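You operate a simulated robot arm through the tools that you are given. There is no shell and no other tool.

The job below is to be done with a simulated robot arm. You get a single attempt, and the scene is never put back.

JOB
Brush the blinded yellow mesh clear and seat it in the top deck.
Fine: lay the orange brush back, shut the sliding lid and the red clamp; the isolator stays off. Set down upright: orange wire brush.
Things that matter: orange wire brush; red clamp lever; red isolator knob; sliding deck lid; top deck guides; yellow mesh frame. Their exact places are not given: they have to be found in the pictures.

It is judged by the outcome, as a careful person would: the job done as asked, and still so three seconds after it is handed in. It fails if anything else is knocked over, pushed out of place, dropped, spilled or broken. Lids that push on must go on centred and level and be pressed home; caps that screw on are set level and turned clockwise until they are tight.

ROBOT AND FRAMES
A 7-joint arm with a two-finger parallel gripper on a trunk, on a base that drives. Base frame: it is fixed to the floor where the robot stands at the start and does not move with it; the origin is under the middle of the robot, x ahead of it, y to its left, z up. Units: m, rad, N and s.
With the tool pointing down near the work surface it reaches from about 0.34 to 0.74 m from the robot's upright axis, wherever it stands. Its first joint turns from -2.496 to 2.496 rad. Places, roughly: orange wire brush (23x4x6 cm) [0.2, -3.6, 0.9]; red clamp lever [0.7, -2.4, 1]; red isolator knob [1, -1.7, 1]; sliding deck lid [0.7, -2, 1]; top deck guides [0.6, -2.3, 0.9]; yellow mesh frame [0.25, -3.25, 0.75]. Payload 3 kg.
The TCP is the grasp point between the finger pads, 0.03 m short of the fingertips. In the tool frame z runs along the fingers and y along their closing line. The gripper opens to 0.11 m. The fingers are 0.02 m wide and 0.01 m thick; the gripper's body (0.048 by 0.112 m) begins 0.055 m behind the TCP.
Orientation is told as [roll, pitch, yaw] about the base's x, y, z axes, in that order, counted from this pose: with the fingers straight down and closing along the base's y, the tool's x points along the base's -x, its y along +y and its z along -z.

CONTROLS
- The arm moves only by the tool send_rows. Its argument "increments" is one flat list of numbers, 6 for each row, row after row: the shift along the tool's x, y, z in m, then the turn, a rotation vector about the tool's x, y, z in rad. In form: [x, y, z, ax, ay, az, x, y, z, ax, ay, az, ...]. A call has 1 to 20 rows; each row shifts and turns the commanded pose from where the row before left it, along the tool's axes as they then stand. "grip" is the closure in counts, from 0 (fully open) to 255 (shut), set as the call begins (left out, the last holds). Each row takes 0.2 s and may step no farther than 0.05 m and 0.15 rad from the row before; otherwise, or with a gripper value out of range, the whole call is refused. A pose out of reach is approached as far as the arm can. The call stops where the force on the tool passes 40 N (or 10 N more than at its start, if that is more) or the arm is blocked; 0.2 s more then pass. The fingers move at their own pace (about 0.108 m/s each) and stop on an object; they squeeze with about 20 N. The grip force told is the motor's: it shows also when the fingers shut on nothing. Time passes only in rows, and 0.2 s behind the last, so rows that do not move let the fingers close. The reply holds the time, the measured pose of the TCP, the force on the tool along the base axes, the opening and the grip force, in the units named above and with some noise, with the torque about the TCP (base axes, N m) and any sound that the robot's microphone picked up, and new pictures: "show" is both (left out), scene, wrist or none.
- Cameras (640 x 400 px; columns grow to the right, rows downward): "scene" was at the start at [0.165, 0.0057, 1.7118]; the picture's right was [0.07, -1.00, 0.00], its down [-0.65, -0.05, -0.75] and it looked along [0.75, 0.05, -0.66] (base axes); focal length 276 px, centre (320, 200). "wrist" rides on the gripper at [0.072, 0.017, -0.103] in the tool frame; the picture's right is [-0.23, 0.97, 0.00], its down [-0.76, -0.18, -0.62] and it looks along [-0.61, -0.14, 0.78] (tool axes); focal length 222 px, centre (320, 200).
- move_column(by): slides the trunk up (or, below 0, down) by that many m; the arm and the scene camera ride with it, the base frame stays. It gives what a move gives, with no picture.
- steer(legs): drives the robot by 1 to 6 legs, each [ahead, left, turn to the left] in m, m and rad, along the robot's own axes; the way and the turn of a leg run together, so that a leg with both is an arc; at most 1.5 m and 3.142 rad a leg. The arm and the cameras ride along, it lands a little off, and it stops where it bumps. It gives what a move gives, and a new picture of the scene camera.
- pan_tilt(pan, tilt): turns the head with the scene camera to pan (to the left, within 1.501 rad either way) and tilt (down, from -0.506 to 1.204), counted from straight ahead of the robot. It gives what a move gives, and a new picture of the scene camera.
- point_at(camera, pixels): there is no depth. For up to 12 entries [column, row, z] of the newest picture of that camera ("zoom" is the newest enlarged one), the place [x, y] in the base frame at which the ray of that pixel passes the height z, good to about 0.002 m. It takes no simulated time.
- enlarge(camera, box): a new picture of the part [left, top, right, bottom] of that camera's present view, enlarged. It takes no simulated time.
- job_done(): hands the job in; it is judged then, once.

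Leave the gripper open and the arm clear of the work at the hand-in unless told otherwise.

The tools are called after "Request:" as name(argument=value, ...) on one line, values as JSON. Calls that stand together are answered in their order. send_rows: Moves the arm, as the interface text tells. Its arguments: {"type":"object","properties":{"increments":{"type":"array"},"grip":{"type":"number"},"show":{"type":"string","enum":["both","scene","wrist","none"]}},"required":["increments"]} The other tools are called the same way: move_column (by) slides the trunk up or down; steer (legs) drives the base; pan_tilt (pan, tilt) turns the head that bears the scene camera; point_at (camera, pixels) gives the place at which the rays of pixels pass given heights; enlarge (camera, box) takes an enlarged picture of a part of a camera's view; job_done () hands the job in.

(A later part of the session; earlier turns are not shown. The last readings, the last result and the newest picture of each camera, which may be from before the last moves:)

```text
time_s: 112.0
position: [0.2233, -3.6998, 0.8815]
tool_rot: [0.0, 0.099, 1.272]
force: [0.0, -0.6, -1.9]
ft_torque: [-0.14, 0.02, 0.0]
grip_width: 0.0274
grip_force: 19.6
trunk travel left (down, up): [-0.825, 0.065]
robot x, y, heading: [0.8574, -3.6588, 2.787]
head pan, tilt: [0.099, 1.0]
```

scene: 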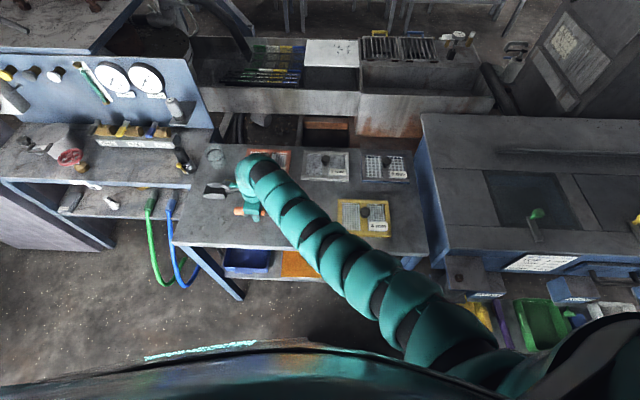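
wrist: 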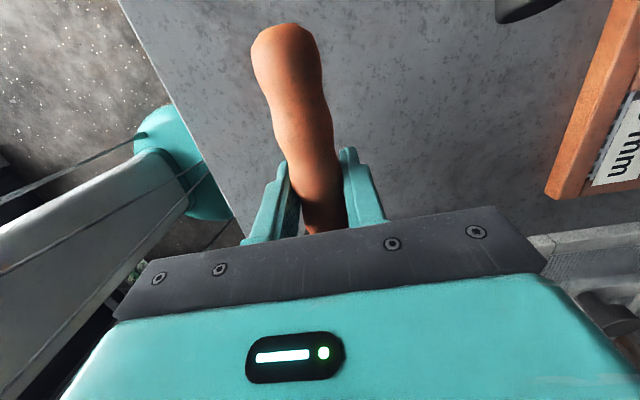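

Not touching yet, so the brush is still tipped up a little. Pitching the tool by another 0.08 to level it, watching force.

Request:
send_rows(increments=[0, 0, 0, 0, 0.04, 0, 0, 0, 0, 0, 0.04, 0], show="wrist")

```text
time_s: 112.6
position: [0.2228, -3.7014, 0.8831]
tool_rot: [0.001, 0.18, 1.274]
force: [0.3, -0.9, -2.1]
ft_torque: [-0.11, 0.07, 0.03]
grip_width: 0.0275
grip_force: 20.3
trunk travel left (down, up): [-0.825, 0.065]
robot x, y, heading: [0.8591, -3.6615, 2.787]
head pan, tilt: [0.099, 1.0]
```

wrist: 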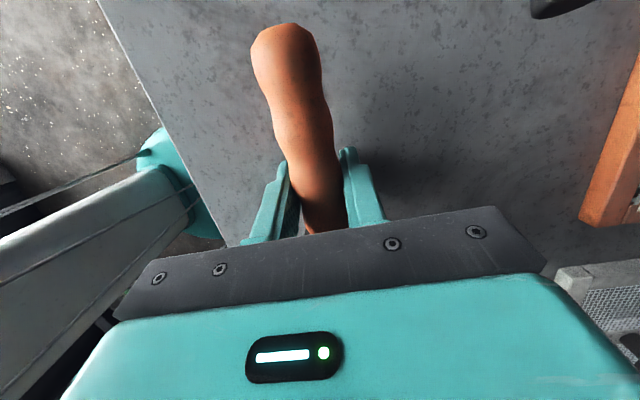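

Still free. Lowering further in 2 mm steps.

Request:
send_rows(increments=[-0.0004, 0, 0.002, 0, 0, 0, -0.0004, 0, 0.002, 0, 0, 0], show="none")

Request:
send_rows(increments=[-0.0004, 0, 0.002, 0, 0, 0, -0.0004, 0, 0.002, 0, 0, 0], show="none")

```text
time_s: 113.2
position: [0.223, -3.701, 0.8811]
tool_rot: [0.005, 0.184, 1.273]
force: [-0.4, -0.9, 18.5]
ft_torque: [0.36, -0.27, 0.03]
grip_width: 0.0276
grip_force: 19.5
trunk travel left (down, up): [-0.825, 0.065]
robot x, y, heading: [0.8587, -3.6552, 2.789]
head pan, tilt: [0.099, 1.0]
```

```text
time_s: 113.7
position: [0.2227, -3.701, 0.8813]
tool_rot: [0.005, 0.186, 1.277]
force: [8.7, 2.0, 26.0]
ft_torque: [0.2, -0.71, 0.08]
grip_width: 0.0274
grip_force: 19.7
trunk travel left (down, up): [-0.825, 0.065]
robot x, y, heading: [0.8612, -3.6595, 2.791]
head pan, tilt: [0.099, 1.0]
stopped in row 2: the force on the tool passed its limit at 44 N (the readings are from after the stop); the commanded pose is now the measured one
```

That was the fingertips meeting the bench (little torque, 44 N), so bench top ≈0.85. Raising 4 mm, then pitching the head further down to bring the bristles onto the bench.

Request:
send_rows(increments=[0.0007, 0, -0.004, 0, 0, 0, 0, 0, 0, 0, 0.04, 0], show="none")

Request:
send_rows(increments=[0, 0, 0, 0, 0.03, 0], show="none")

```text
time_s: 114.3
position: [0.2197, -3.6994, 0.8829]
tool_rot: [0.006, 0.228, 1.274]
force: [0.9, 3.1, 9.3]
ft_torque: [0.41, -0.08, 0.0]
grip_width: 0.0272
grip_force: 19.5
trunk travel left (down, up): [-0.825, 0.065]
robot x, y, heading: [0.8624, -3.661, 2.793]
head pan, tilt: [0.099, 1.0]
```

```text
time_s: 114.7
position: [0.2207, -3.7005, 0.8837]
tool_rot: [0.006, 0.256, 1.276]
force: [-3.1, 1.9, 11.7]
ft_torque: [0.43, -0.1, 0.08]
grip_width: 0.0273
grip_force: 20.1
trunk travel left (down, up): [-0.825, 0.065]
robot x, y, heading: [0.8629, -3.6605, 2.787]
head pan, tilt: [0.099, 1.0]
```

Bristles now rest on the bench (~12 N with matching torque). Releasing gently to ~7 cm opening.

Request:
send_rows(increments=[0, 0, 0, 0, 0, 0, 0, 0, 0, 0, 0, 0, 0, 0, 0, 0, 0, 0, 0, 0, 0, 0, 0, 0], grip=90, show="wrist")

```text
time_s: 115.7
position: [0.221, -3.7015, 0.8805]
tool_rot: [0.005, 0.253, 1.275]
force: [0.3, 1.0, 2.4]
ft_torque: [0.05, -0.13, 0.04]
grip_width: 0.0706
grip_force: 0.0
trunk travel left (down, up): [-0.825, 0.065]
robot x, y, heading: [0.858, -3.6607, 2.789]
head pan, tilt: [0.099, 1.0]
```

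wrist: 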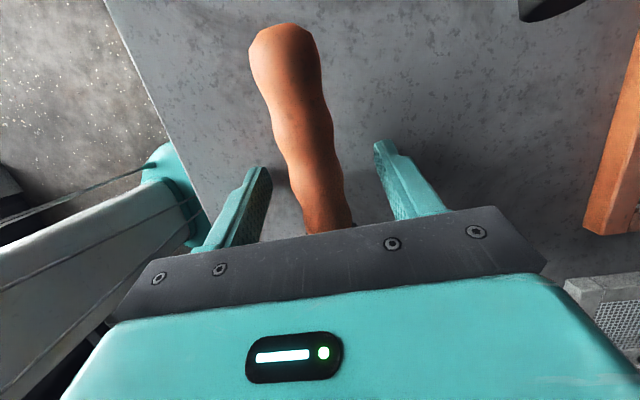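

Brush stays level. Raising straight up and levelling the tool, then checking.

Request:
send_rows(increments=[0.0075, 0, -0.029, 0, 0, 0, 0.0075, 0, -0.029, 0, 0, 0, 0.0075, 0, -0.029, 0, 0, 0, 0.0075, 0, -0.029, 0, 0, 0, 0, 0, 0, 0, -0.127, 0, 0, 0, 0, 0, -0.127, 0, 0, 0, -0.04, 0, 0, 0], grip=0, show="both")

Request:
enlarge(camera="scene", box=[195, 170, 339, 260])

Request:
enlarge(camera="wrist", box=[200, 10, 420, 230])

```text
time_s: 117.3
position: [0.2193, -3.699, 1.0427]
tool_rot: [0.008, -0.001, 1.271]
force: [0.0, -0.6, -0.3]
ft_torque: [-0.01, 0.06, -0.02]
grip_width: 0.11
grip_force: 0.1
trunk travel left (down, up): [-0.825, 0.065]
robot x, y, heading: [0.8614, -3.6609, 2.792]
head pan, tilt: [0.099, 1.0]
```

scene: 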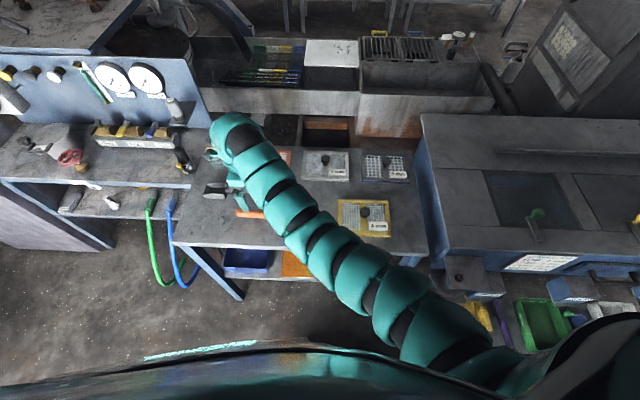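
wrist: 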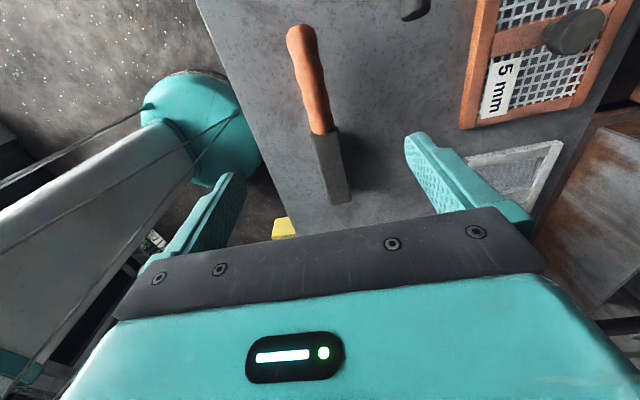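

```text
4.44 times, centred on (267, 215) of scene
```

zoom: 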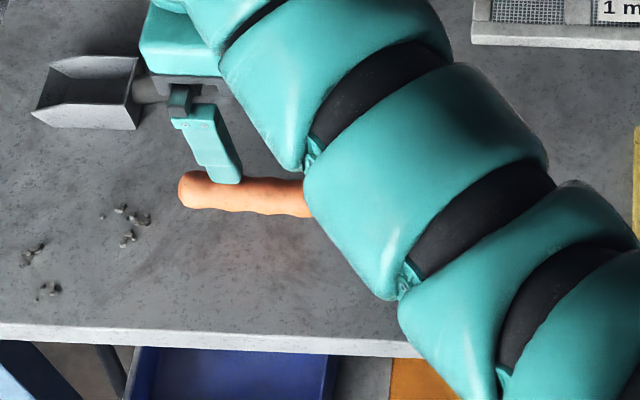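

```text
1.82 times, centred on (310, 120) of wrist
```

zoom: 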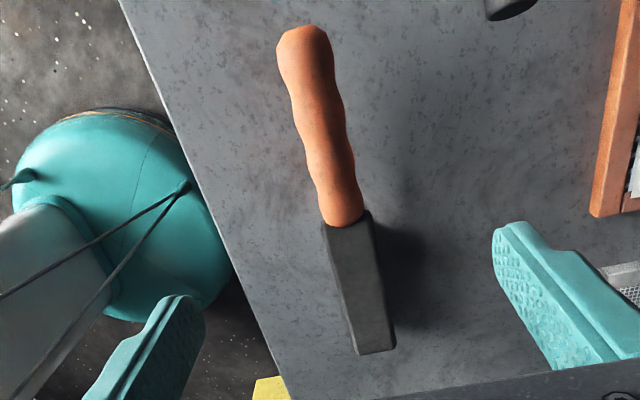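

Brush is back in place, standing on its bristles. Now the mesh: I turn the tool back (yaw ≈2.857, aligned to the mesh frame) and move above its knob at ≈(0.300,-3.351).

Request:
send_rows(increments=[0, 0, -0.03, 0, 0, -0.1442, 0, 0, 0, 0, 0, -0.1442, 0, 0, 0, 0, 0, -0.1442, 0, 0, 0, 0, 0, -0.1442, 0, 0, 0, 0, 0, -0.1442, 0, 0, 0, 0, 0, -0.1442, 0, 0, 0, 0, 0, -0.1442, 0, 0, 0, 0, 0, -0.1442, 0, 0, 0, 0, 0, -0.1442, 0, 0, 0, 0, 0, -0.1442, 0, 0, 0, 0, 0, -0.1442], show="none")

```text
time_s: 119.7
position: [0.2223, -3.7006, 1.0728]
tool_rot: [0.0, -0.005, 2.86]
force: [-0.5, 1.2, -0.1]
ft_torque: [-0.04, 0.0, -0.02]
grip_width: 0.1099
grip_force: 0.0
trunk travel left (down, up): [-0.825, 0.065]
robot x, y, heading: [0.8612, -3.6599, 2.789]
head pan, tilt: [0.099, 1.0]
```

Now sideways over the mesh.

Request:
send_rows(increments=[-0.0028, -0.0447, 0, 0, 0, 0, -0.0028, -0.0447, 0, 0, 0, 0, -0.0028, -0.0447, 0, 0, 0, 0, -0.0028, -0.0447, 0, 0, 0, 0, -0.0028, -0.0447, 0, 0, 0, 0, -0.0028, -0.0447, 0, 0, 0, 0, -0.0028, -0.0447, 0, 0, 0, 0, -0.0028, -0.0447, 0, 0, 0, 0], show="both")

Request:
enlarge(camera="scene", box=[225, 180, 385, 280])

```text
time_s: 121.5
position: [0.2563, -3.3517, 1.0438]
tool_rot: [0.0, -0.005, 2.86]
force: [0.1, 0.2, -0.6]
ft_torque: [0.0, 0.0, 0.01]
grip_width: 0.1099
grip_force: 0.0
out of reach, approached as far as the arm can: row 3, 4, 5, 6, 7, 8
trunk travel left (down, up): [-0.825, 0.065]
robot x, y, heading: [0.8636, -3.6624, 2.789]
head pan, tilt: [0.099, 1.0]
```

scene: 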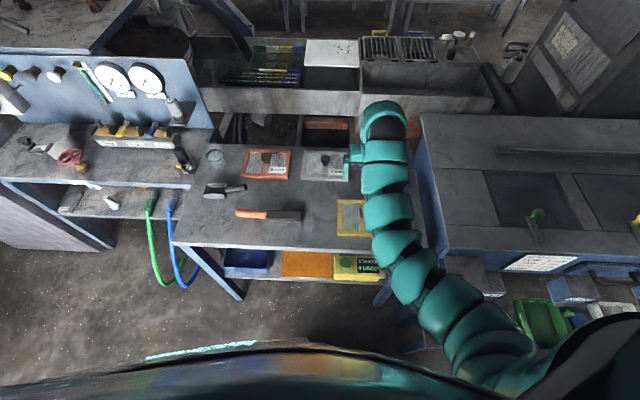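
wrist: 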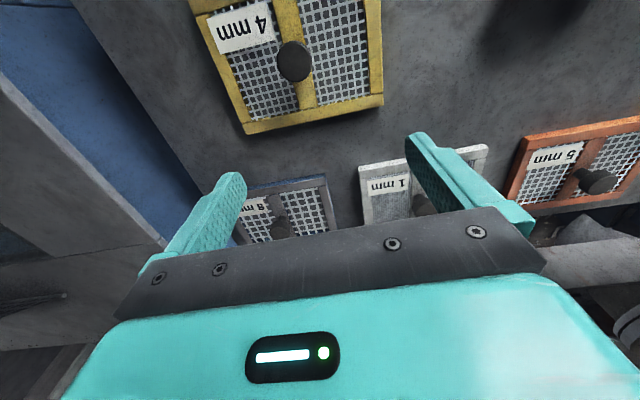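

```text
4.00 times, centred on (305, 230) of scene
```

zoom: 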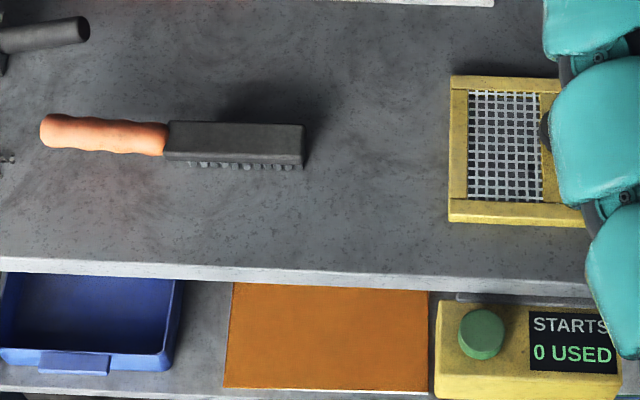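

Brush is nicely placed. Triangulating the knob: wrist (293,60) and earlier scene (365,210.5).

Request:
point_at(camera="wrist", pixels=[[294, 61, 0.86], [294, 61, 0.88], [294, 61, 0.9], [294, 61, 0.92], [383, 103, 0.86], [245, 131, 0.86], [190, 0, 0.86]])

Request:
point_at(camera="scene", pixels=[[365, 211, 0.86], [365, 211, 0.88], [365, 211, 0.9], [365, 211, 0.92]])

Request:
enlarge(camera="wrist", box=[180, 0, 400, 140])

```text
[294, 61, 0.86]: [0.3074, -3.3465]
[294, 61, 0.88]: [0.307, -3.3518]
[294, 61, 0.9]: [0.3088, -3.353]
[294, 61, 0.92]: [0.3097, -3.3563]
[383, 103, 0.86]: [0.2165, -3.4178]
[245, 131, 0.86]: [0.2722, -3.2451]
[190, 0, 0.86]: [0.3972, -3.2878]
```

```text
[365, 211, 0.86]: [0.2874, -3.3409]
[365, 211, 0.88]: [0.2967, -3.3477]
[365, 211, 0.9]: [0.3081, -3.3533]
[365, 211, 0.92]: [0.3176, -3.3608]
```

```text
2.86 times, centred on (290, 70) of wrist
```

zoom: 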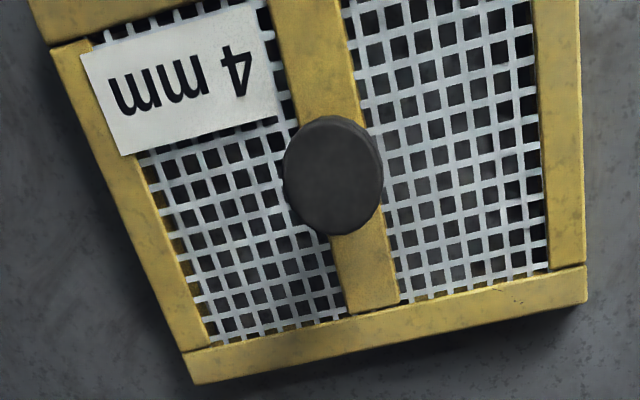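

Knob top ≈ (0.308,-3.353,0.900). Descend to z≈0.965, then shift over the knob with fingers at 7 cm.

Request:
send_rows(increments=[0, 0, 0.04, 0, 0, 0, 0, 0, 0.04, 0, 0, 0, 0.025, -0.0068, 0, 0, 0, 0, 0.025, -0.0068, 0, 0, 0, 0], grip=90, show="wrist")

```text
time_s: 122.5
position: [0.3103, -3.3547, 0.9612]
tool_rot: [-0.001, -0.007, 2.86]
force: [-0.4, 0.3, 0.5]
ft_torque: [0.01, 0.0, 0.01]
grip_width: 0.0709
grip_force: 0.1
trunk travel left (down, up): [-0.825, 0.065]
robot x, y, heading: [0.8651, -3.659, 2.787]
head pan, tilt: [0.099, 1.0]
```

wrist: 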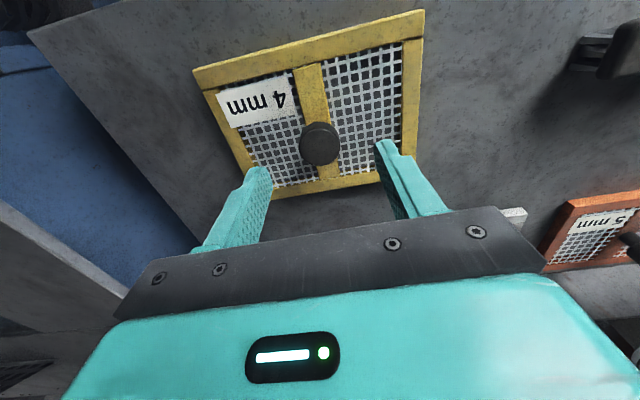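

The knob sits right below the TCP in the wrist view (319,143, expected ≈(320,145)). Descending to z≈0.900.

Request:
send_rows(increments=[0, 0, 0.025, 0, 0, 0, 0, 0, 0.02, 0, 0, 0, 0, 0, 0.01, 0, 0, 0, 0, 0, 0.005, 0, 0, 0], show="wrist")

```text
time_s: 123.5
position: [0.3105, -3.3559, 0.9029]
tool_rot: [0.0, -0.005, 2.858]
force: [-0.1, 0.4, 0.2]
ft_torque: [0.02, 0.04, 0.0]
grip_width: 0.0712
grip_force: 0.0
trunk travel left (down, up): [-0.825, 0.065]
robot x, y, heading: [0.8645, -3.656, 2.79]
head pan, tilt: [0.099, 1.0]
```

wrist: 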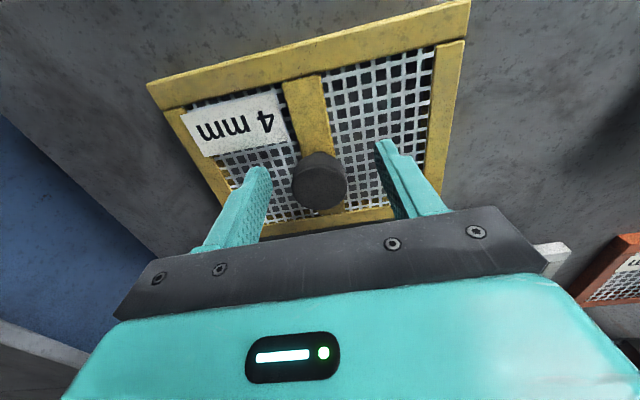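

Knob top is level with the TCP. Going 5 mm lower for a better bite, then closing.

Request:
send_rows(increments=[0, 0, 0.003, 0, 0, 0, 0, 0, 0.002, 0, 0, 0], show="none")

Request:
send_rows(increments=[0, 0, 0, 0, 0, 0, 0, 0, 0, 0, 0, 0, 0, 0, 0, 0, 0, 0, 0, 0, 0, 0, 0, 0], grip=255, show="wrist")

```text
time_s: 124.1
position: [0.3098, -3.3547, 0.8985]
tool_rot: [0.0, -0.007, 2.858]
force: [-0.9, -0.1, 0.2]
ft_torque: [0.01, 0.06, -0.03]
grip_width: 0.0713
grip_force: 0.1
trunk travel left (down, up): [-0.825, 0.065]
robot x, y, heading: [0.8605, -3.6635, 2.789]
head pan, tilt: [0.099, 1.0]
```

```text
time_s: 125.1
position: [0.31, -3.3544, 0.8981]
tool_rot: [0.001, -0.006, 2.858]
force: [0.0, 1.4, 1.8]
ft_torque: [-0.09, 0.01, 0.02]
grip_width: 0.0336
grip_force: 20.1
trunk travel left (down, up): [-0.825, 0.065]
robot x, y, heading: [0.8654, -3.6613, 2.787]
head pan, tilt: [0.099, 1.0]
```

wrist: 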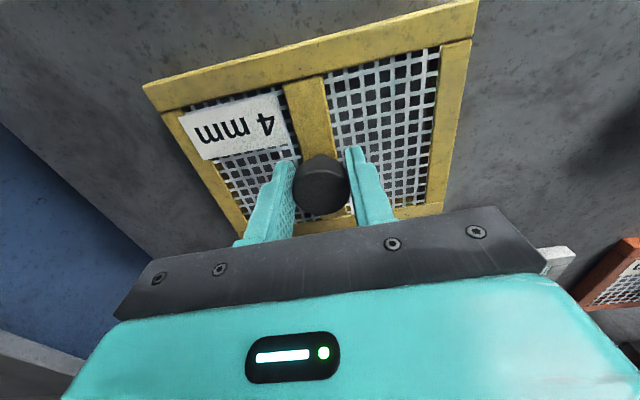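

Knob gripped (3.4 cm, 20 N). Lifting 9 cm.

Request:
send_rows(increments=[0, 0, -0.01, 0, 0, 0, 0, 0, -0.02, 0, 0, 0, 0, 0, -0.03, 0, 0, 0, 0, 0, -0.03, 0, 0, 0], show="both")

```text
time_s: 126.1
position: [0.3111, -3.3564, 0.9889]
tool_rot: [0.001, -0.004, 2.859]
force: [0.1, 0.0, -3.5]
ft_torque: [0.03, 0.02, 0.0]
grip_width: 0.0335
grip_force: 20.4
trunk travel left (down, up): [-0.825, 0.065]
robot x, y, heading: [0.8596, -3.6607, 2.789]
head pan, tilt: [0.099, 1.0]
```

scene: 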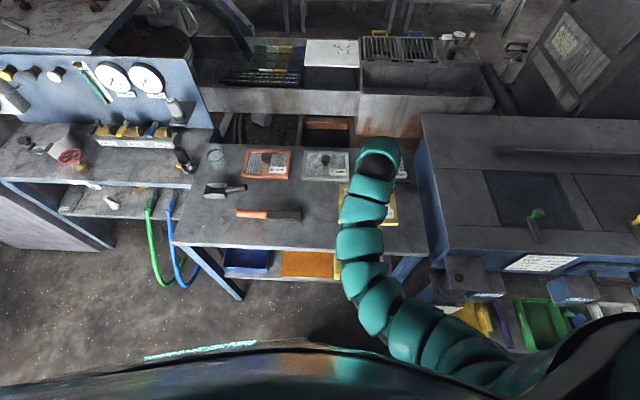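
wrist: 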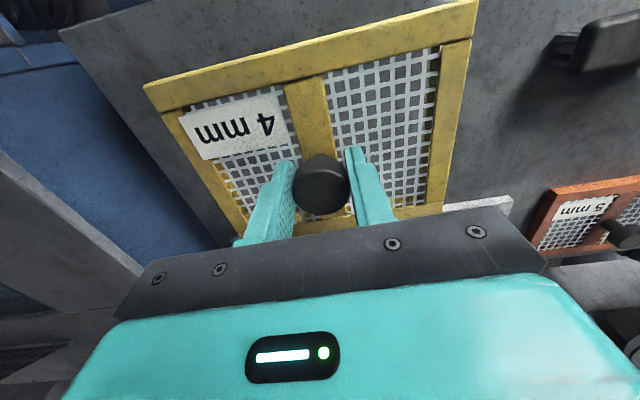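

Mesh is level, ~0.36 kg. Raising further as far as allowed before driving.

Request:
send_rows(increments=[-0.015, 0, -0.03, 0, 0, 0, -0.015, 0, -0.03, 0, 0, 0, -0.015, 0, -0.03, 0, 0, 0], show="none")

```text
time_s: 126.9
position: [0.2513, -3.3368, 1.0546]
tool_rot: [0.0, -0.006, 2.861]
force: [-0.4, -0.3, -3.6]
ft_torque: [0.03, -0.01, 0.01]
grip_width: 0.0338
grip_force: 20.4
out of reach, approached as far as the arm can: row 2, 3
trunk travel left (down, up): [-0.825, 0.065]
robot x, y, heading: [0.8641, -3.6616, 2.79]
head pan, tilt: [0.099, 1.0]
```

Using the trunk: up 0.06.

Request:
move_column(by=0.06)

```text
time_s: 127.9
position: [0.2501, -3.3385, 1.1148]
tool_rot: [0.002, -0.005, 2.86]
force: [0.5, -0.7, -3.5]
ft_torque: [0.0, -0.01, -0.01]
grip_width: 0.0335
grip_force: 19.8
trunk travel left (down, up): [-0.885, 0.005]
robot x, y, heading: [0.8608, -3.662, 2.787]
head pan, tilt: [0.099, 1.0]
```

Mesh bottom is now at ≈1.067. Backing off 0.3 and moving right 0.6 along the machine.

Request:
steer(legs=[[-0.3, 0, 0], [0, -0.6, 0]])

```text
time_s: 132.9
position: [0.7275, -2.8974, 1.114]
tool_rot: [0.001, -0.006, 2.87]
force: [-0.6, 0.0, -2.7]
ft_torque: [-0.01, -0.02, 0.0]
grip_width: 0.0337
grip_force: 20.1
trunk travel left (down, up): [-0.885, 0.005]
robot x, y, heading: [1.3429, -3.2142, 2.796]
head pan, tilt: [0.099, 1.0]
```

scene: 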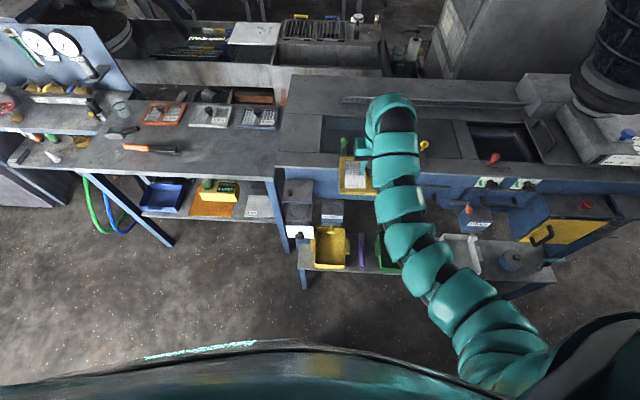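

Deck opening is at about (502,140), clamp ball (493,157), lid handle (543,135). Enlarging.

Request:
enlarge(camera="scene", box=[420, 90, 580, 210])

Request:
point_at(camera="scene", pixels=[[493, 157, 0.98], [493, 157, 1.02], [466, 122, 0.95], [529, 123, 0.95], [546, 161, 0.95], [484, 160, 0.95], [505, 142, 0.95], [302, 275, 0.3], [525, 290, 0.0], [306, 288, 0.0]])

```text
3.33 times, centred on (500, 150) of scene
```

zoom: 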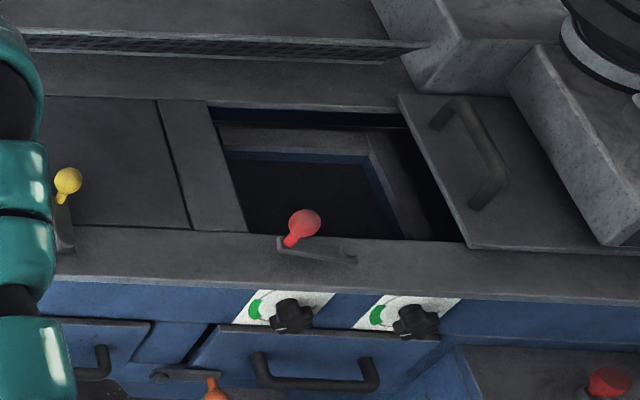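

```text
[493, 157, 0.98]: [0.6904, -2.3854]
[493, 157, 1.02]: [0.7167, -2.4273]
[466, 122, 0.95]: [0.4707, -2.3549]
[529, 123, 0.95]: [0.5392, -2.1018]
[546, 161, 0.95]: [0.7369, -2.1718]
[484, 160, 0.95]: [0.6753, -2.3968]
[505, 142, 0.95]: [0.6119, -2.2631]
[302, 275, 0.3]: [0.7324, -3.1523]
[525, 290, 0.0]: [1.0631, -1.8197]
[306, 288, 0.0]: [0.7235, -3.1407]
```

Deck axis ≈1.305 rad, opening centre ≈(0.606,-2.256), clamp ball ≈(0.70,-2.404,1.0) — mesh (bottom 1.067) clears it. I turn left 0.08 to square up and move right 0.55.

Request:
steer(legs=[[0, 0, 0.08], [0, -0.5, 0]])

Request:
pan_tilt(pan=-0.25, tilt=0.9)

Request:
enlarge(camera="scene", box=[260, 80, 500, 230])

```text
time_s: 136.3
position: [0.8349, -2.4576, 1.1133]
tool_rot: [-0.001, -0.004, 2.95]
force: [-0.5, 0.7, -3.1]
ft_torque: [-0.02, 0.0, 0.01]
grip_width: 0.0337
grip_force: 20.3
trunk travel left (down, up): [-0.885, 0.005]
robot x, y, heading: [1.4711, -2.721, 2.875]
head pan, tilt: [0.099, 1.0]
```

scene: 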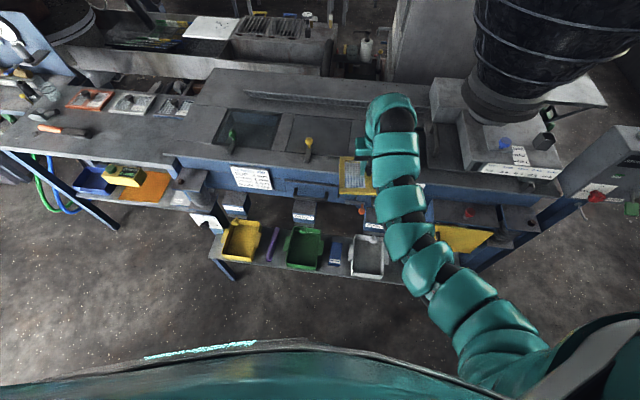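

```text
time_s: 137.2
position: [0.8345, -2.459, 1.1142]
tool_rot: [0.0, -0.005, 2.95]
force: [0.2, 0.3, -3.0]
ft_torque: [-0.01, 0.03, 0.01]
grip_width: 0.0334
grip_force: 19.7
trunk travel left (down, up): [-0.885, 0.005]
robot x, y, heading: [1.4692, -2.7227, 2.879]
head pan, tilt: [-0.25, 0.901]
```

scene: 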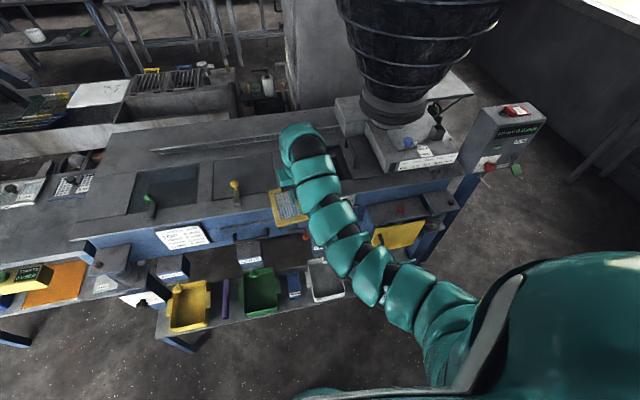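

```text
2.67 times, centred on (380, 155) of scene
```

zoom: 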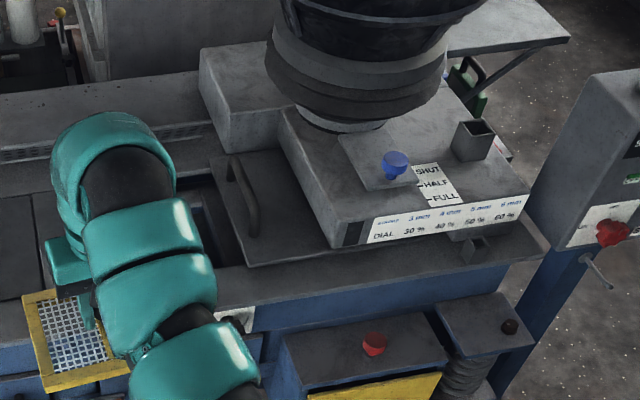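

The arm hides the opening. I swing the TCP 0.25 m to the robot's left, then drive right 0.25, to see the opening beside the arm as in an earlier view.

Request:
send_rows(increments=[0, 0.04, 0, 0, 0, 0, 0, 0.04, 0, 0, 0, 0, 0, 0.04, 0, 0, 0, 0, 0, 0.04, 0, 0, 0, 0, 0, 0.04, 0, 0, 0, 0, 0, 0.04, 0, 0, 0, 0], show="none")

Request:
steer(legs=[[0, -0.28, 0]])

Request:
pan_tilt(pan=0.0, tilt=0.8)

Request:
enlarge(camera="scene", box=[240, 100, 480, 250])

```text
time_s: 138.6
position: [0.7896, -2.6932, 1.1135]
tool_rot: [0.001, -0.005, 2.95]
force: [-0.4, -0.2, -2.6]
ft_torque: [0.01, -0.01, 0.04]
grip_width: 0.0339
grip_force: 20.0
trunk travel left (down, up): [-0.885, 0.005]
robot x, y, heading: [1.4707, -2.7226, 2.88]
head pan, tilt: [-0.25, 0.901]
```

```text
time_s: 140.5
position: [0.8631, -2.4213, 1.1138]
tool_rot: [0.0, -0.005, 2.949]
force: [-0.3, 1.0, -3.6]
ft_torque: [-0.03, 0.01, 0.01]
grip_width: 0.0335
grip_force: 20.2
trunk travel left (down, up): [-0.885, 0.005]
robot x, y, heading: [1.5403, -2.4549, 2.879]
head pan, tilt: [-0.25, 0.901]
```

scene: 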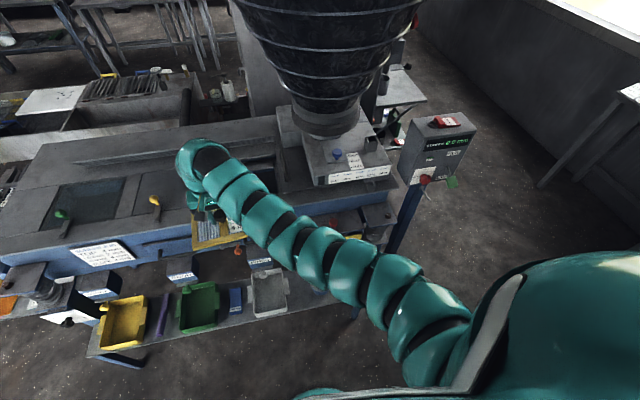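

```text
time_s: 141.3
position: [0.8632, -2.4224, 1.1129]
tool_rot: [-0.001, -0.005, 2.947]
force: [0.0, 0.6, -3.0]
ft_torque: [0.01, -0.01, -0.03]
grip_width: 0.0338
grip_force: 19.5
trunk travel left (down, up): [-0.885, 0.005]
robot x, y, heading: [1.5421, -2.4561, 2.876]
head pan, tilt: [0.0, 0.799]
```

scene: 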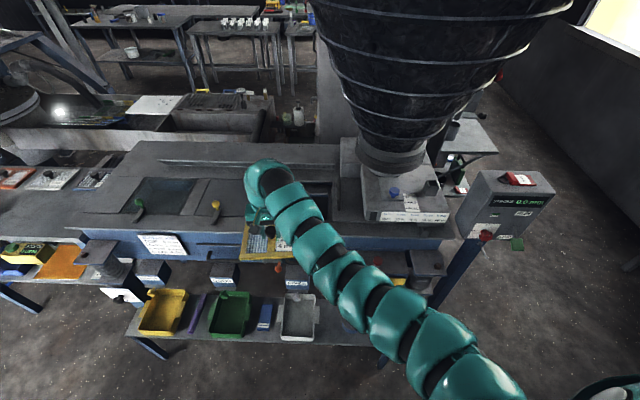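

```text
2.67 times, centred on (360, 175) of scene
```

zoom: 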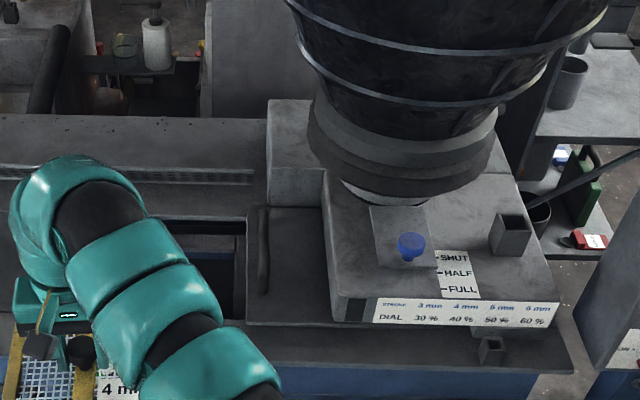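

Still hidden. Swinging the TCP another 0.2 m left.

Request:
send_rows(increments=[0.01, 0.04, 0, 0, 0, 0, 0.01, 0.04, 0, 0, 0, 0, 0.01, 0.04, 0, 0, 0, 0, 0.01, 0.04, 0, 0, 0, 0, 0.01, 0.04, 0, 0, 0, 0], show="scene")

Request:
enlarge(camera="scene", box=[240, 140, 400, 260])

```text
time_s: 142.5
position: [0.8873, -2.6021, 1.1153]
tool_rot: [0.001, -0.005, 2.947]
force: [0.6, 0.1, -2.4]
ft_torque: [0.01, -0.04, 0.02]
grip_width: 0.0337
grip_force: 20.1
out of reach, approached as far as the arm can: row 4, 5
trunk travel left (down, up): [-0.885, 0.005]
robot x, y, heading: [1.5419, -2.4551, 2.878]
head pan, tilt: [0.0, 0.799]
```

scene: 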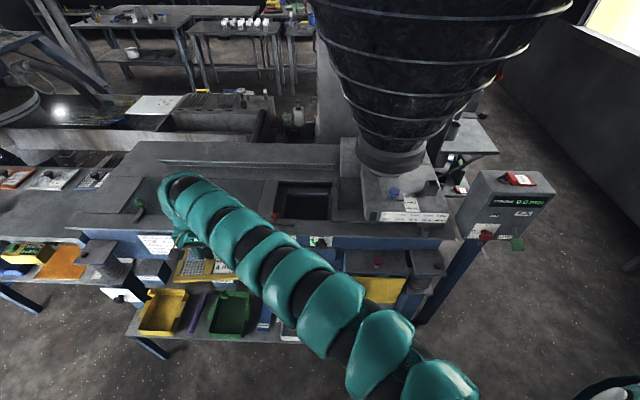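

```text
3.33 times, centred on (320, 200) of scene
```

zoom: 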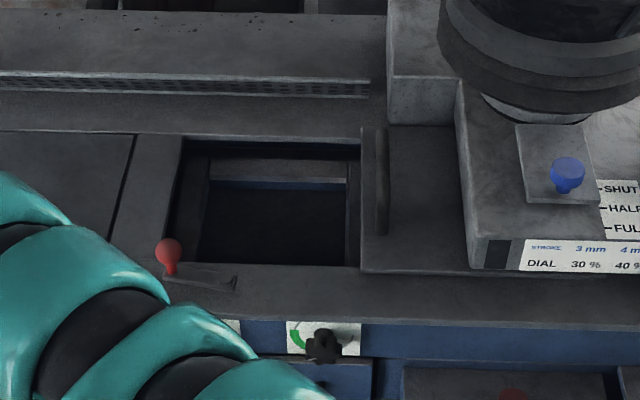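

Now the opening is visible. Zooming in closer.

Request:
enlarge(camera="scene", box=[275, 170, 355, 230])

Request:
point_at(camera="zoom", pixels=[[90, 100, 0.95], [320, 100, 0.95]])

```text
6.67 times, centred on (315, 200) of scene
```

zoom: 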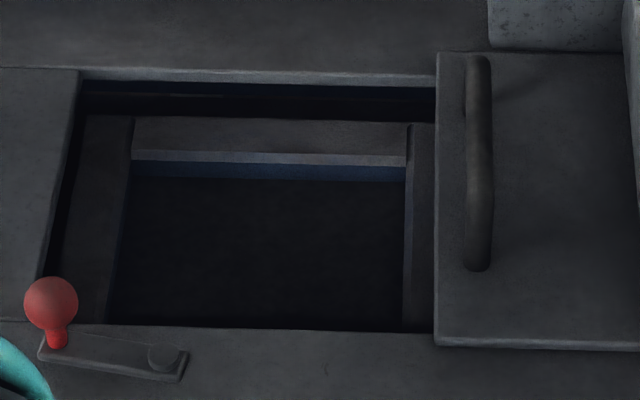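

```text
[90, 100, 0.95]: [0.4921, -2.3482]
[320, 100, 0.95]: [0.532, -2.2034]
```

Triangulating deck-top rim and inner ledge heights using this view; reading rim corner (zoom 80,75), ledge corner (133,117), inner hole corner (133,160), ball, lid handle and lid edges.

Request:
point_at(camera="zoom", pixels=[[80, 75, 0.93], [80, 75, 0.96], [80, 75, 0.99], [45, 325, 0.96], [437, 78, 0.96], [435, 330, 0.96], [133, 158, 0.91], [405, 165, 0.91], [133, 117, 0.91], [75, 115, 0.91], [478, 265, 0.99], [478, 65, 0.99]])

```text
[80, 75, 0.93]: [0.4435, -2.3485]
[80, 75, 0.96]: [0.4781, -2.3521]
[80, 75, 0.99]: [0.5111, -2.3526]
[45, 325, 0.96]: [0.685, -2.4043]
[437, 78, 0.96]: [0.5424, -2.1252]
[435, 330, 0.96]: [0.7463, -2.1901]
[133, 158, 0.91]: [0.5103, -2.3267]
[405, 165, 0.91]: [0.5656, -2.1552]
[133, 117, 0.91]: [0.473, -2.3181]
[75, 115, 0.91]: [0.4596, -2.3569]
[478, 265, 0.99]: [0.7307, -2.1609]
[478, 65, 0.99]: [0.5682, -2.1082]
```

Deck top ≈0.95, with an inner frame/guide pocket slightly lower, ~0.18 m long. I drive 0.2 ahead for a steeper look into the pocket (mesh at the left stays well above the deck).

Request:
steer(legs=[[0.2, 0, 0]])

Request:
pan_tilt(pan=-0.05, tilt=1.0)

Request:
enlarge(camera="scene", box=[250, 110, 410, 210])

```text
time_s: 144.1
position: [0.6945, -2.5501, 1.1147]
tool_rot: [0.001, -0.007, 2.946]
force: [0.1, 0.1, -3.3]
ft_torque: [0.01, -0.03, -0.01]
grip_width: 0.0333
grip_force: 20.0
trunk travel left (down, up): [-0.885, 0.005]
robot x, y, heading: [1.3497, -2.4026, 2.875]
head pan, tilt: [0.0, 0.799]
```

scene: 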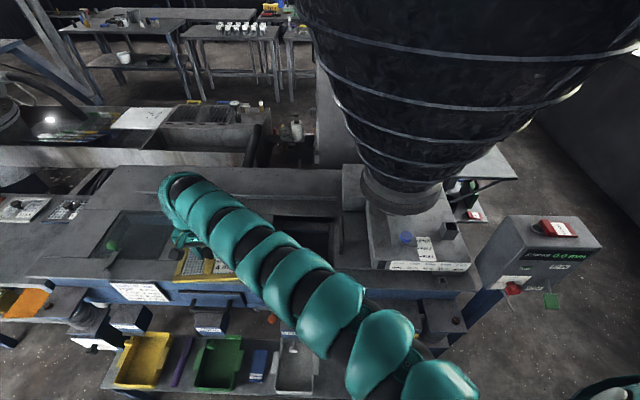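

```text
time_s: 144.8
position: [0.6953, -2.55, 1.115]
tool_rot: [0.0, -0.005, 2.947]
force: [-0.2, -0.9, -3.5]
ft_torque: [0.01, -0.01, -0.04]
grip_width: 0.0335
grip_force: 19.8
trunk travel left (down, up): [-0.885, 0.005]
robot x, y, heading: [1.3498, -2.4018, 2.875]
head pan, tilt: [-0.051, 1.0]
```

scene: 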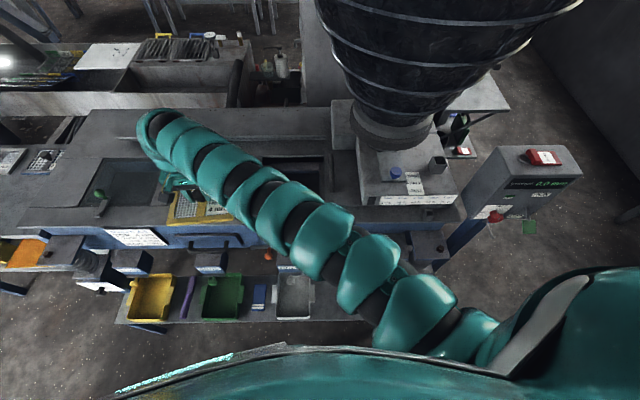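

```text
4.00 times, centred on (330, 160) of scene
```

zoom: 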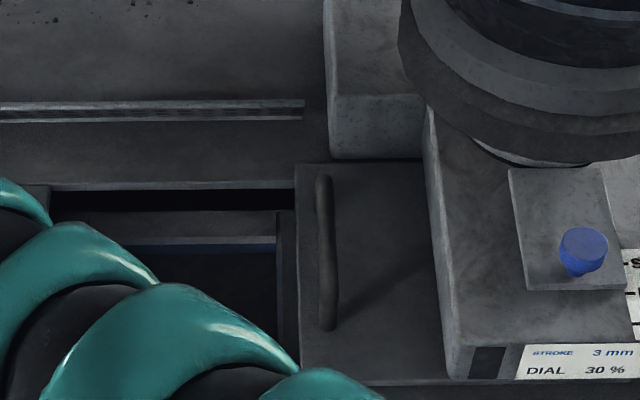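

Arm occludes again. Driving 0.4 to the left gives an oblique but clear view to the right.

Request:
steer(legs=[[0, 0.38, 0]])

Request:
pan_tilt(pan=-0.45, tilt=0.95)

Request:
enlarge(camera="scene", box=[270, 100, 430, 220])

```text
time_s: 147.2
position: [0.5956, -2.913, 1.1134]
tool_rot: [-0.001, -0.004, 2.943]
force: [0.6, 0.3, -2.5]
ft_torque: [0.01, -0.03, -0.02]
grip_width: 0.0337
grip_force: 20.1
trunk travel left (down, up): [-0.885, 0.005]
robot x, y, heading: [1.2495, -2.7685, 2.882]
head pan, tilt: [-0.051, 1.0]
```

scene: 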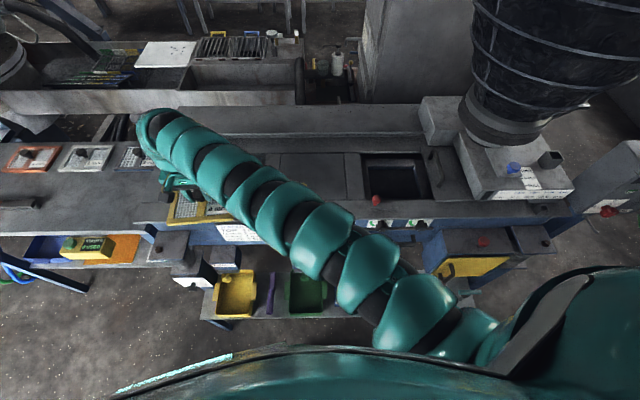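

```text
time_s: 148.1
position: [0.5961, -2.913, 1.1156]
tool_rot: [-0.001, -0.005, 2.945]
force: [-0.3, -0.1, -2.6]
ft_torque: [0.0, 0.03, 0.02]
grip_width: 0.0337
grip_force: 20.3
trunk travel left (down, up): [-0.885, 0.005]
robot x, y, heading: [1.2512, -2.7696, 2.87]
head pan, tilt: [-0.45, 0.949]
```

scene: 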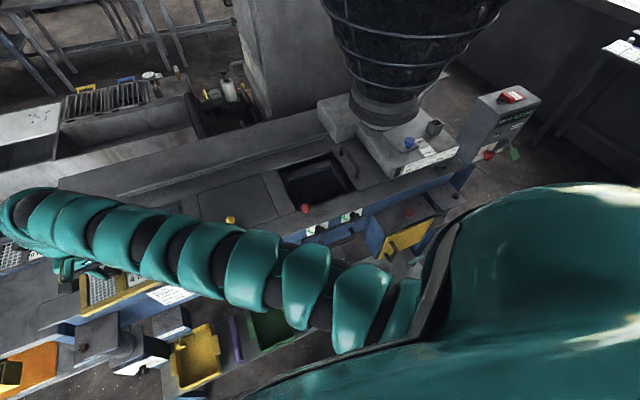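

```text
3.33 times, centred on (350, 160) of scene
```

zoom: 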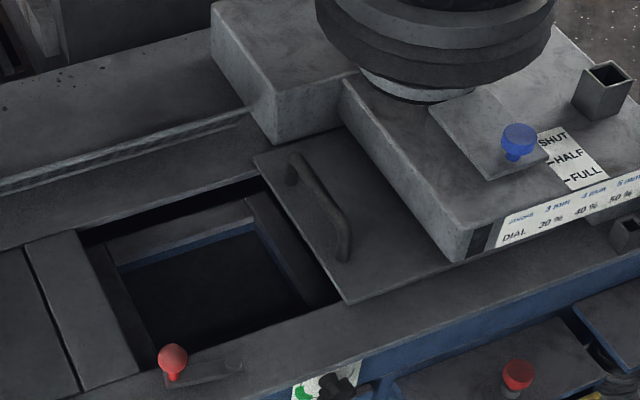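

Excellent view. Zooming into the opening.

Request:
enlarge(camera="scene", box=[272, 150, 368, 210])

Request:
point_at(camera="zoom", pixels=[[320, 200, 0.95]])

```text
6.67 times, centred on (320, 180) of scene
```

zoom: 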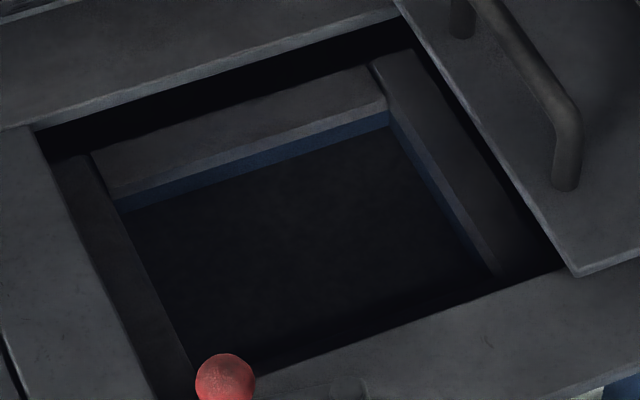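

```text
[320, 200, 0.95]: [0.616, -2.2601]
```

Clear structure: a rim at deck top and below it a frame of bars (guides) around the inner hole. Measuring the corners at candidate heights.

Request:
point_at(camera="zoom", pixels=[[35, 130, 0.95], [397, 12, 0.95], [563, 268, 0.95], [155, 395, 0.95], [112, 190, 0.91], [386, 98, 0.91], [497, 272, 0.91], [190, 370, 0.91], [415, 50, 0.91], [535, 245, 0.91], [92, 152, 0.91], [55, 160, 0.91]])

Request:
point_at(camera="zoom", pixels=[[35, 130, 0.97], [397, 12, 0.97], [112, 190, 0.93], [386, 98, 0.93], [112, 190, 0.89], [386, 98, 0.89], [225, 378, 1.0], [350, 385, 0.96]])

```text
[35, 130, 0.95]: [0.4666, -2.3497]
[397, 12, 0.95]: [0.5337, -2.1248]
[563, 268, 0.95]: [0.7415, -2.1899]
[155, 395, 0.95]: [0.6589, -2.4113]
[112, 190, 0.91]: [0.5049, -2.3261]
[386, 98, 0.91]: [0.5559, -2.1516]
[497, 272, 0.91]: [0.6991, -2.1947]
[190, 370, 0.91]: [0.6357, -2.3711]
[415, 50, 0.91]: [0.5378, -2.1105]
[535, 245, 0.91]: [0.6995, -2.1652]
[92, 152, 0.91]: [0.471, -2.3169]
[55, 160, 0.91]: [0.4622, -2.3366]
```

```text
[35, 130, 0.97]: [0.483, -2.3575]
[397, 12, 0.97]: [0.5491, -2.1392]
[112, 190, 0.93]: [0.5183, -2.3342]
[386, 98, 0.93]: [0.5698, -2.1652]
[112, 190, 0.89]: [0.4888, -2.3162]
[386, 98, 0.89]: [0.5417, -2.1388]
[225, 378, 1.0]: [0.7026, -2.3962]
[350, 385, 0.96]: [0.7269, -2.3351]
```

Deck top z=0.95 confirmed by two views; guide bars ≈0.91, inner length ≈0.18. Now I measure the held mesh with the wrist camera to know its pose relative to the TCP.

Request:
send_rows(increments=[0, 0, 0, 0, 0, 0], show="wrist")

Request:
enlarge(camera="wrist", box=[120, 0, 500, 250])

```text
time_s: 148.5
position: [0.5955, -2.9118, 1.1145]
tool_rot: [0.0, -0.006, 2.943]
force: [0.2, 0.4, -2.4]
ft_torque: [0.03, 0.0, -0.01]
grip_width: 0.0335
grip_force: 20.0
trunk travel left (down, up): [-0.885, 0.005]
robot x, y, heading: [1.2527, -2.7668, 2.869]
head pan, tilt: [-0.45, 0.949]
```

wrist: 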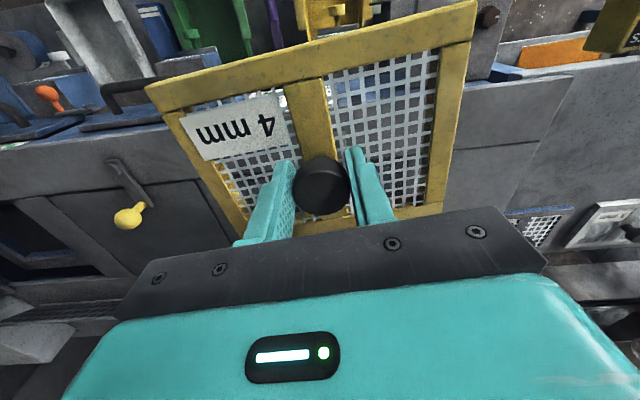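

```text
1.60 times, centred on (310, 125) of wrist
```

zoom: 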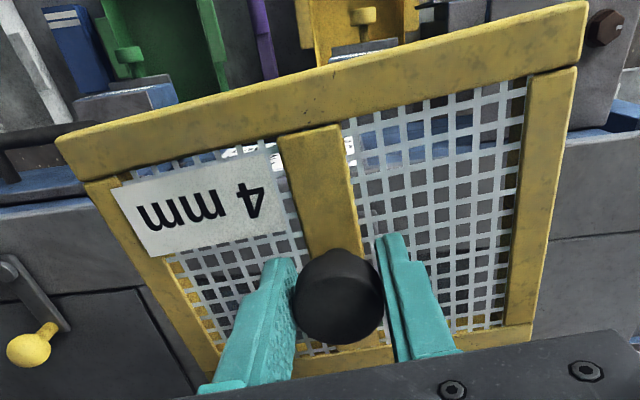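

Reading mesh corners at the frame-top height (~TCP−0.033 → 1.081).

Request:
point_at(camera="wrist", pixels=[[145.6, 84.4, 1.081], [477.5, 0, 1.081], [443, 215.6, 1.078], [244.4, 231, 1.078], [475, 42, 1.078], [173, 113, 1.078]])

```text
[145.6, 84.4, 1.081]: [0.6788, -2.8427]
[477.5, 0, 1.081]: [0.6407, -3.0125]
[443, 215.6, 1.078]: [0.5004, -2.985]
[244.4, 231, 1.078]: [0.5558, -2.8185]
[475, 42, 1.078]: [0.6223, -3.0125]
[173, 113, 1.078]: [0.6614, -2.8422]
```

The mesh measures about 0.176×0.133 m and sits 0.02 rad off the tool yaw. I need to know the pocket's front side; enlarging tightly there.

Request:
enlarge(camera="scene", box=[296, 178, 344, 208])

Request:
enlarge(camera="scene", box=[316, 155, 364, 195])

```text
13.33 times, centred on (320, 193) of scene
```

zoom: 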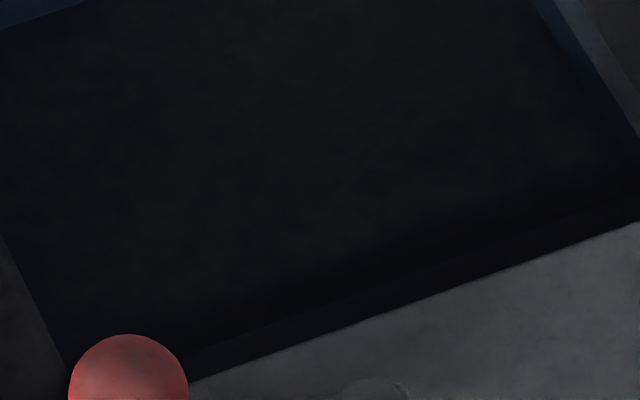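

```text
10.00 times, centred on (340, 175) of scene
```

zoom: 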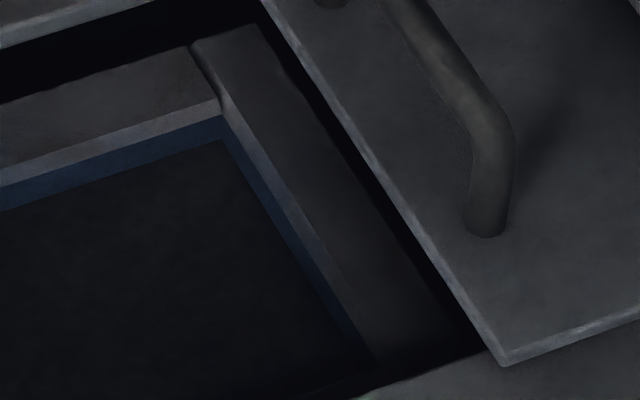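

The knob top must end below the lid's sliding plane (0.95), so the mesh must drop between the bars. I'll probe by force. Driving right 0.28 and ahead 0.05 to the work position.

Request:
steer(legs=[[0, -0.28, 0], [0.05, 0, 0]])

```text
time_s: 150.9
position: [0.6183, -2.6317, 1.114]
tool_rot: [0.0, -0.002, 2.945]
force: [-0.2, -0.2, -2.3]
ft_torque: [-0.03, -0.04, 0.0]
grip_width: 0.0338
grip_force: 20.4
trunk travel left (down, up): [-0.885, 0.005]
robot x, y, heading: [1.2733, -2.4899, 2.875]
head pan, tilt: [-0.45, 0.949]
```

scene: 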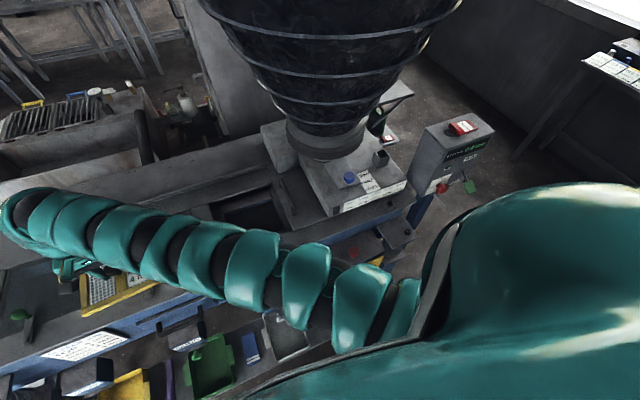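

No bump. Now moving the TCP right over the opening (biased 3 cm to the back for a look), yaw to 2.861, staying at z≈1.114.

Request:
send_rows(increments=[-0.0136, -0.0403, 0, 0, 0, 0, -0.0136, -0.0403, 0, 0, 0, 0, -0.0136, -0.0403, 0, 0, 0, 0, -0.0136, -0.0403, 0, 0, 0, 0, -0.0136, -0.0403, 0, 0, 0, 0], show="both")

```text
time_s: 152.1
position: [0.5908, -2.4198, 1.1181]
tool_rot: [0.0, -0.003, 2.943]
force: [-0.3, 0.4, -2.2]
ft_torque: [-0.02, -0.02, 0.01]
grip_width: 0.0335
grip_force: 20.6
trunk travel left (down, up): [-0.885, 0.005]
robot x, y, heading: [1.276, -2.4863, 2.875]
head pan, tilt: [-0.45, 0.949]
```

scene: 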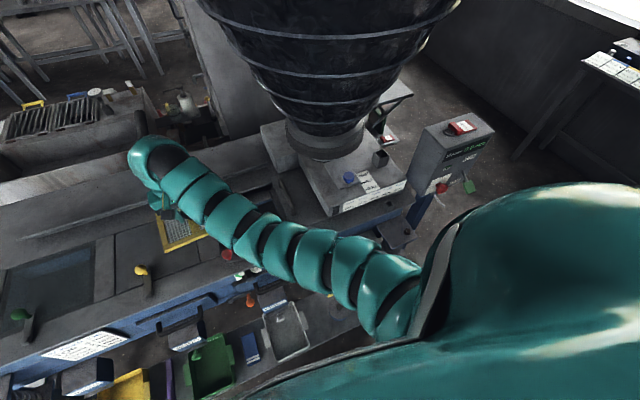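
wrist: 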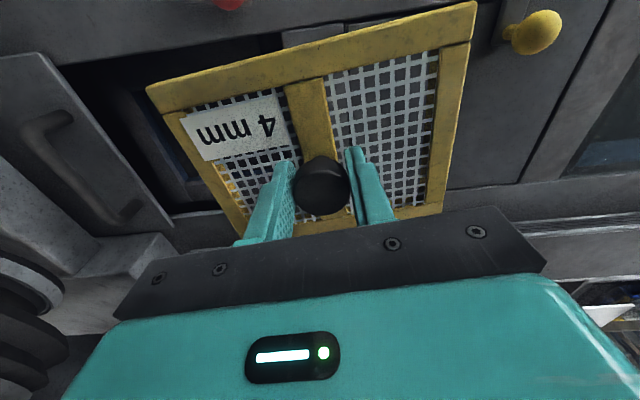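

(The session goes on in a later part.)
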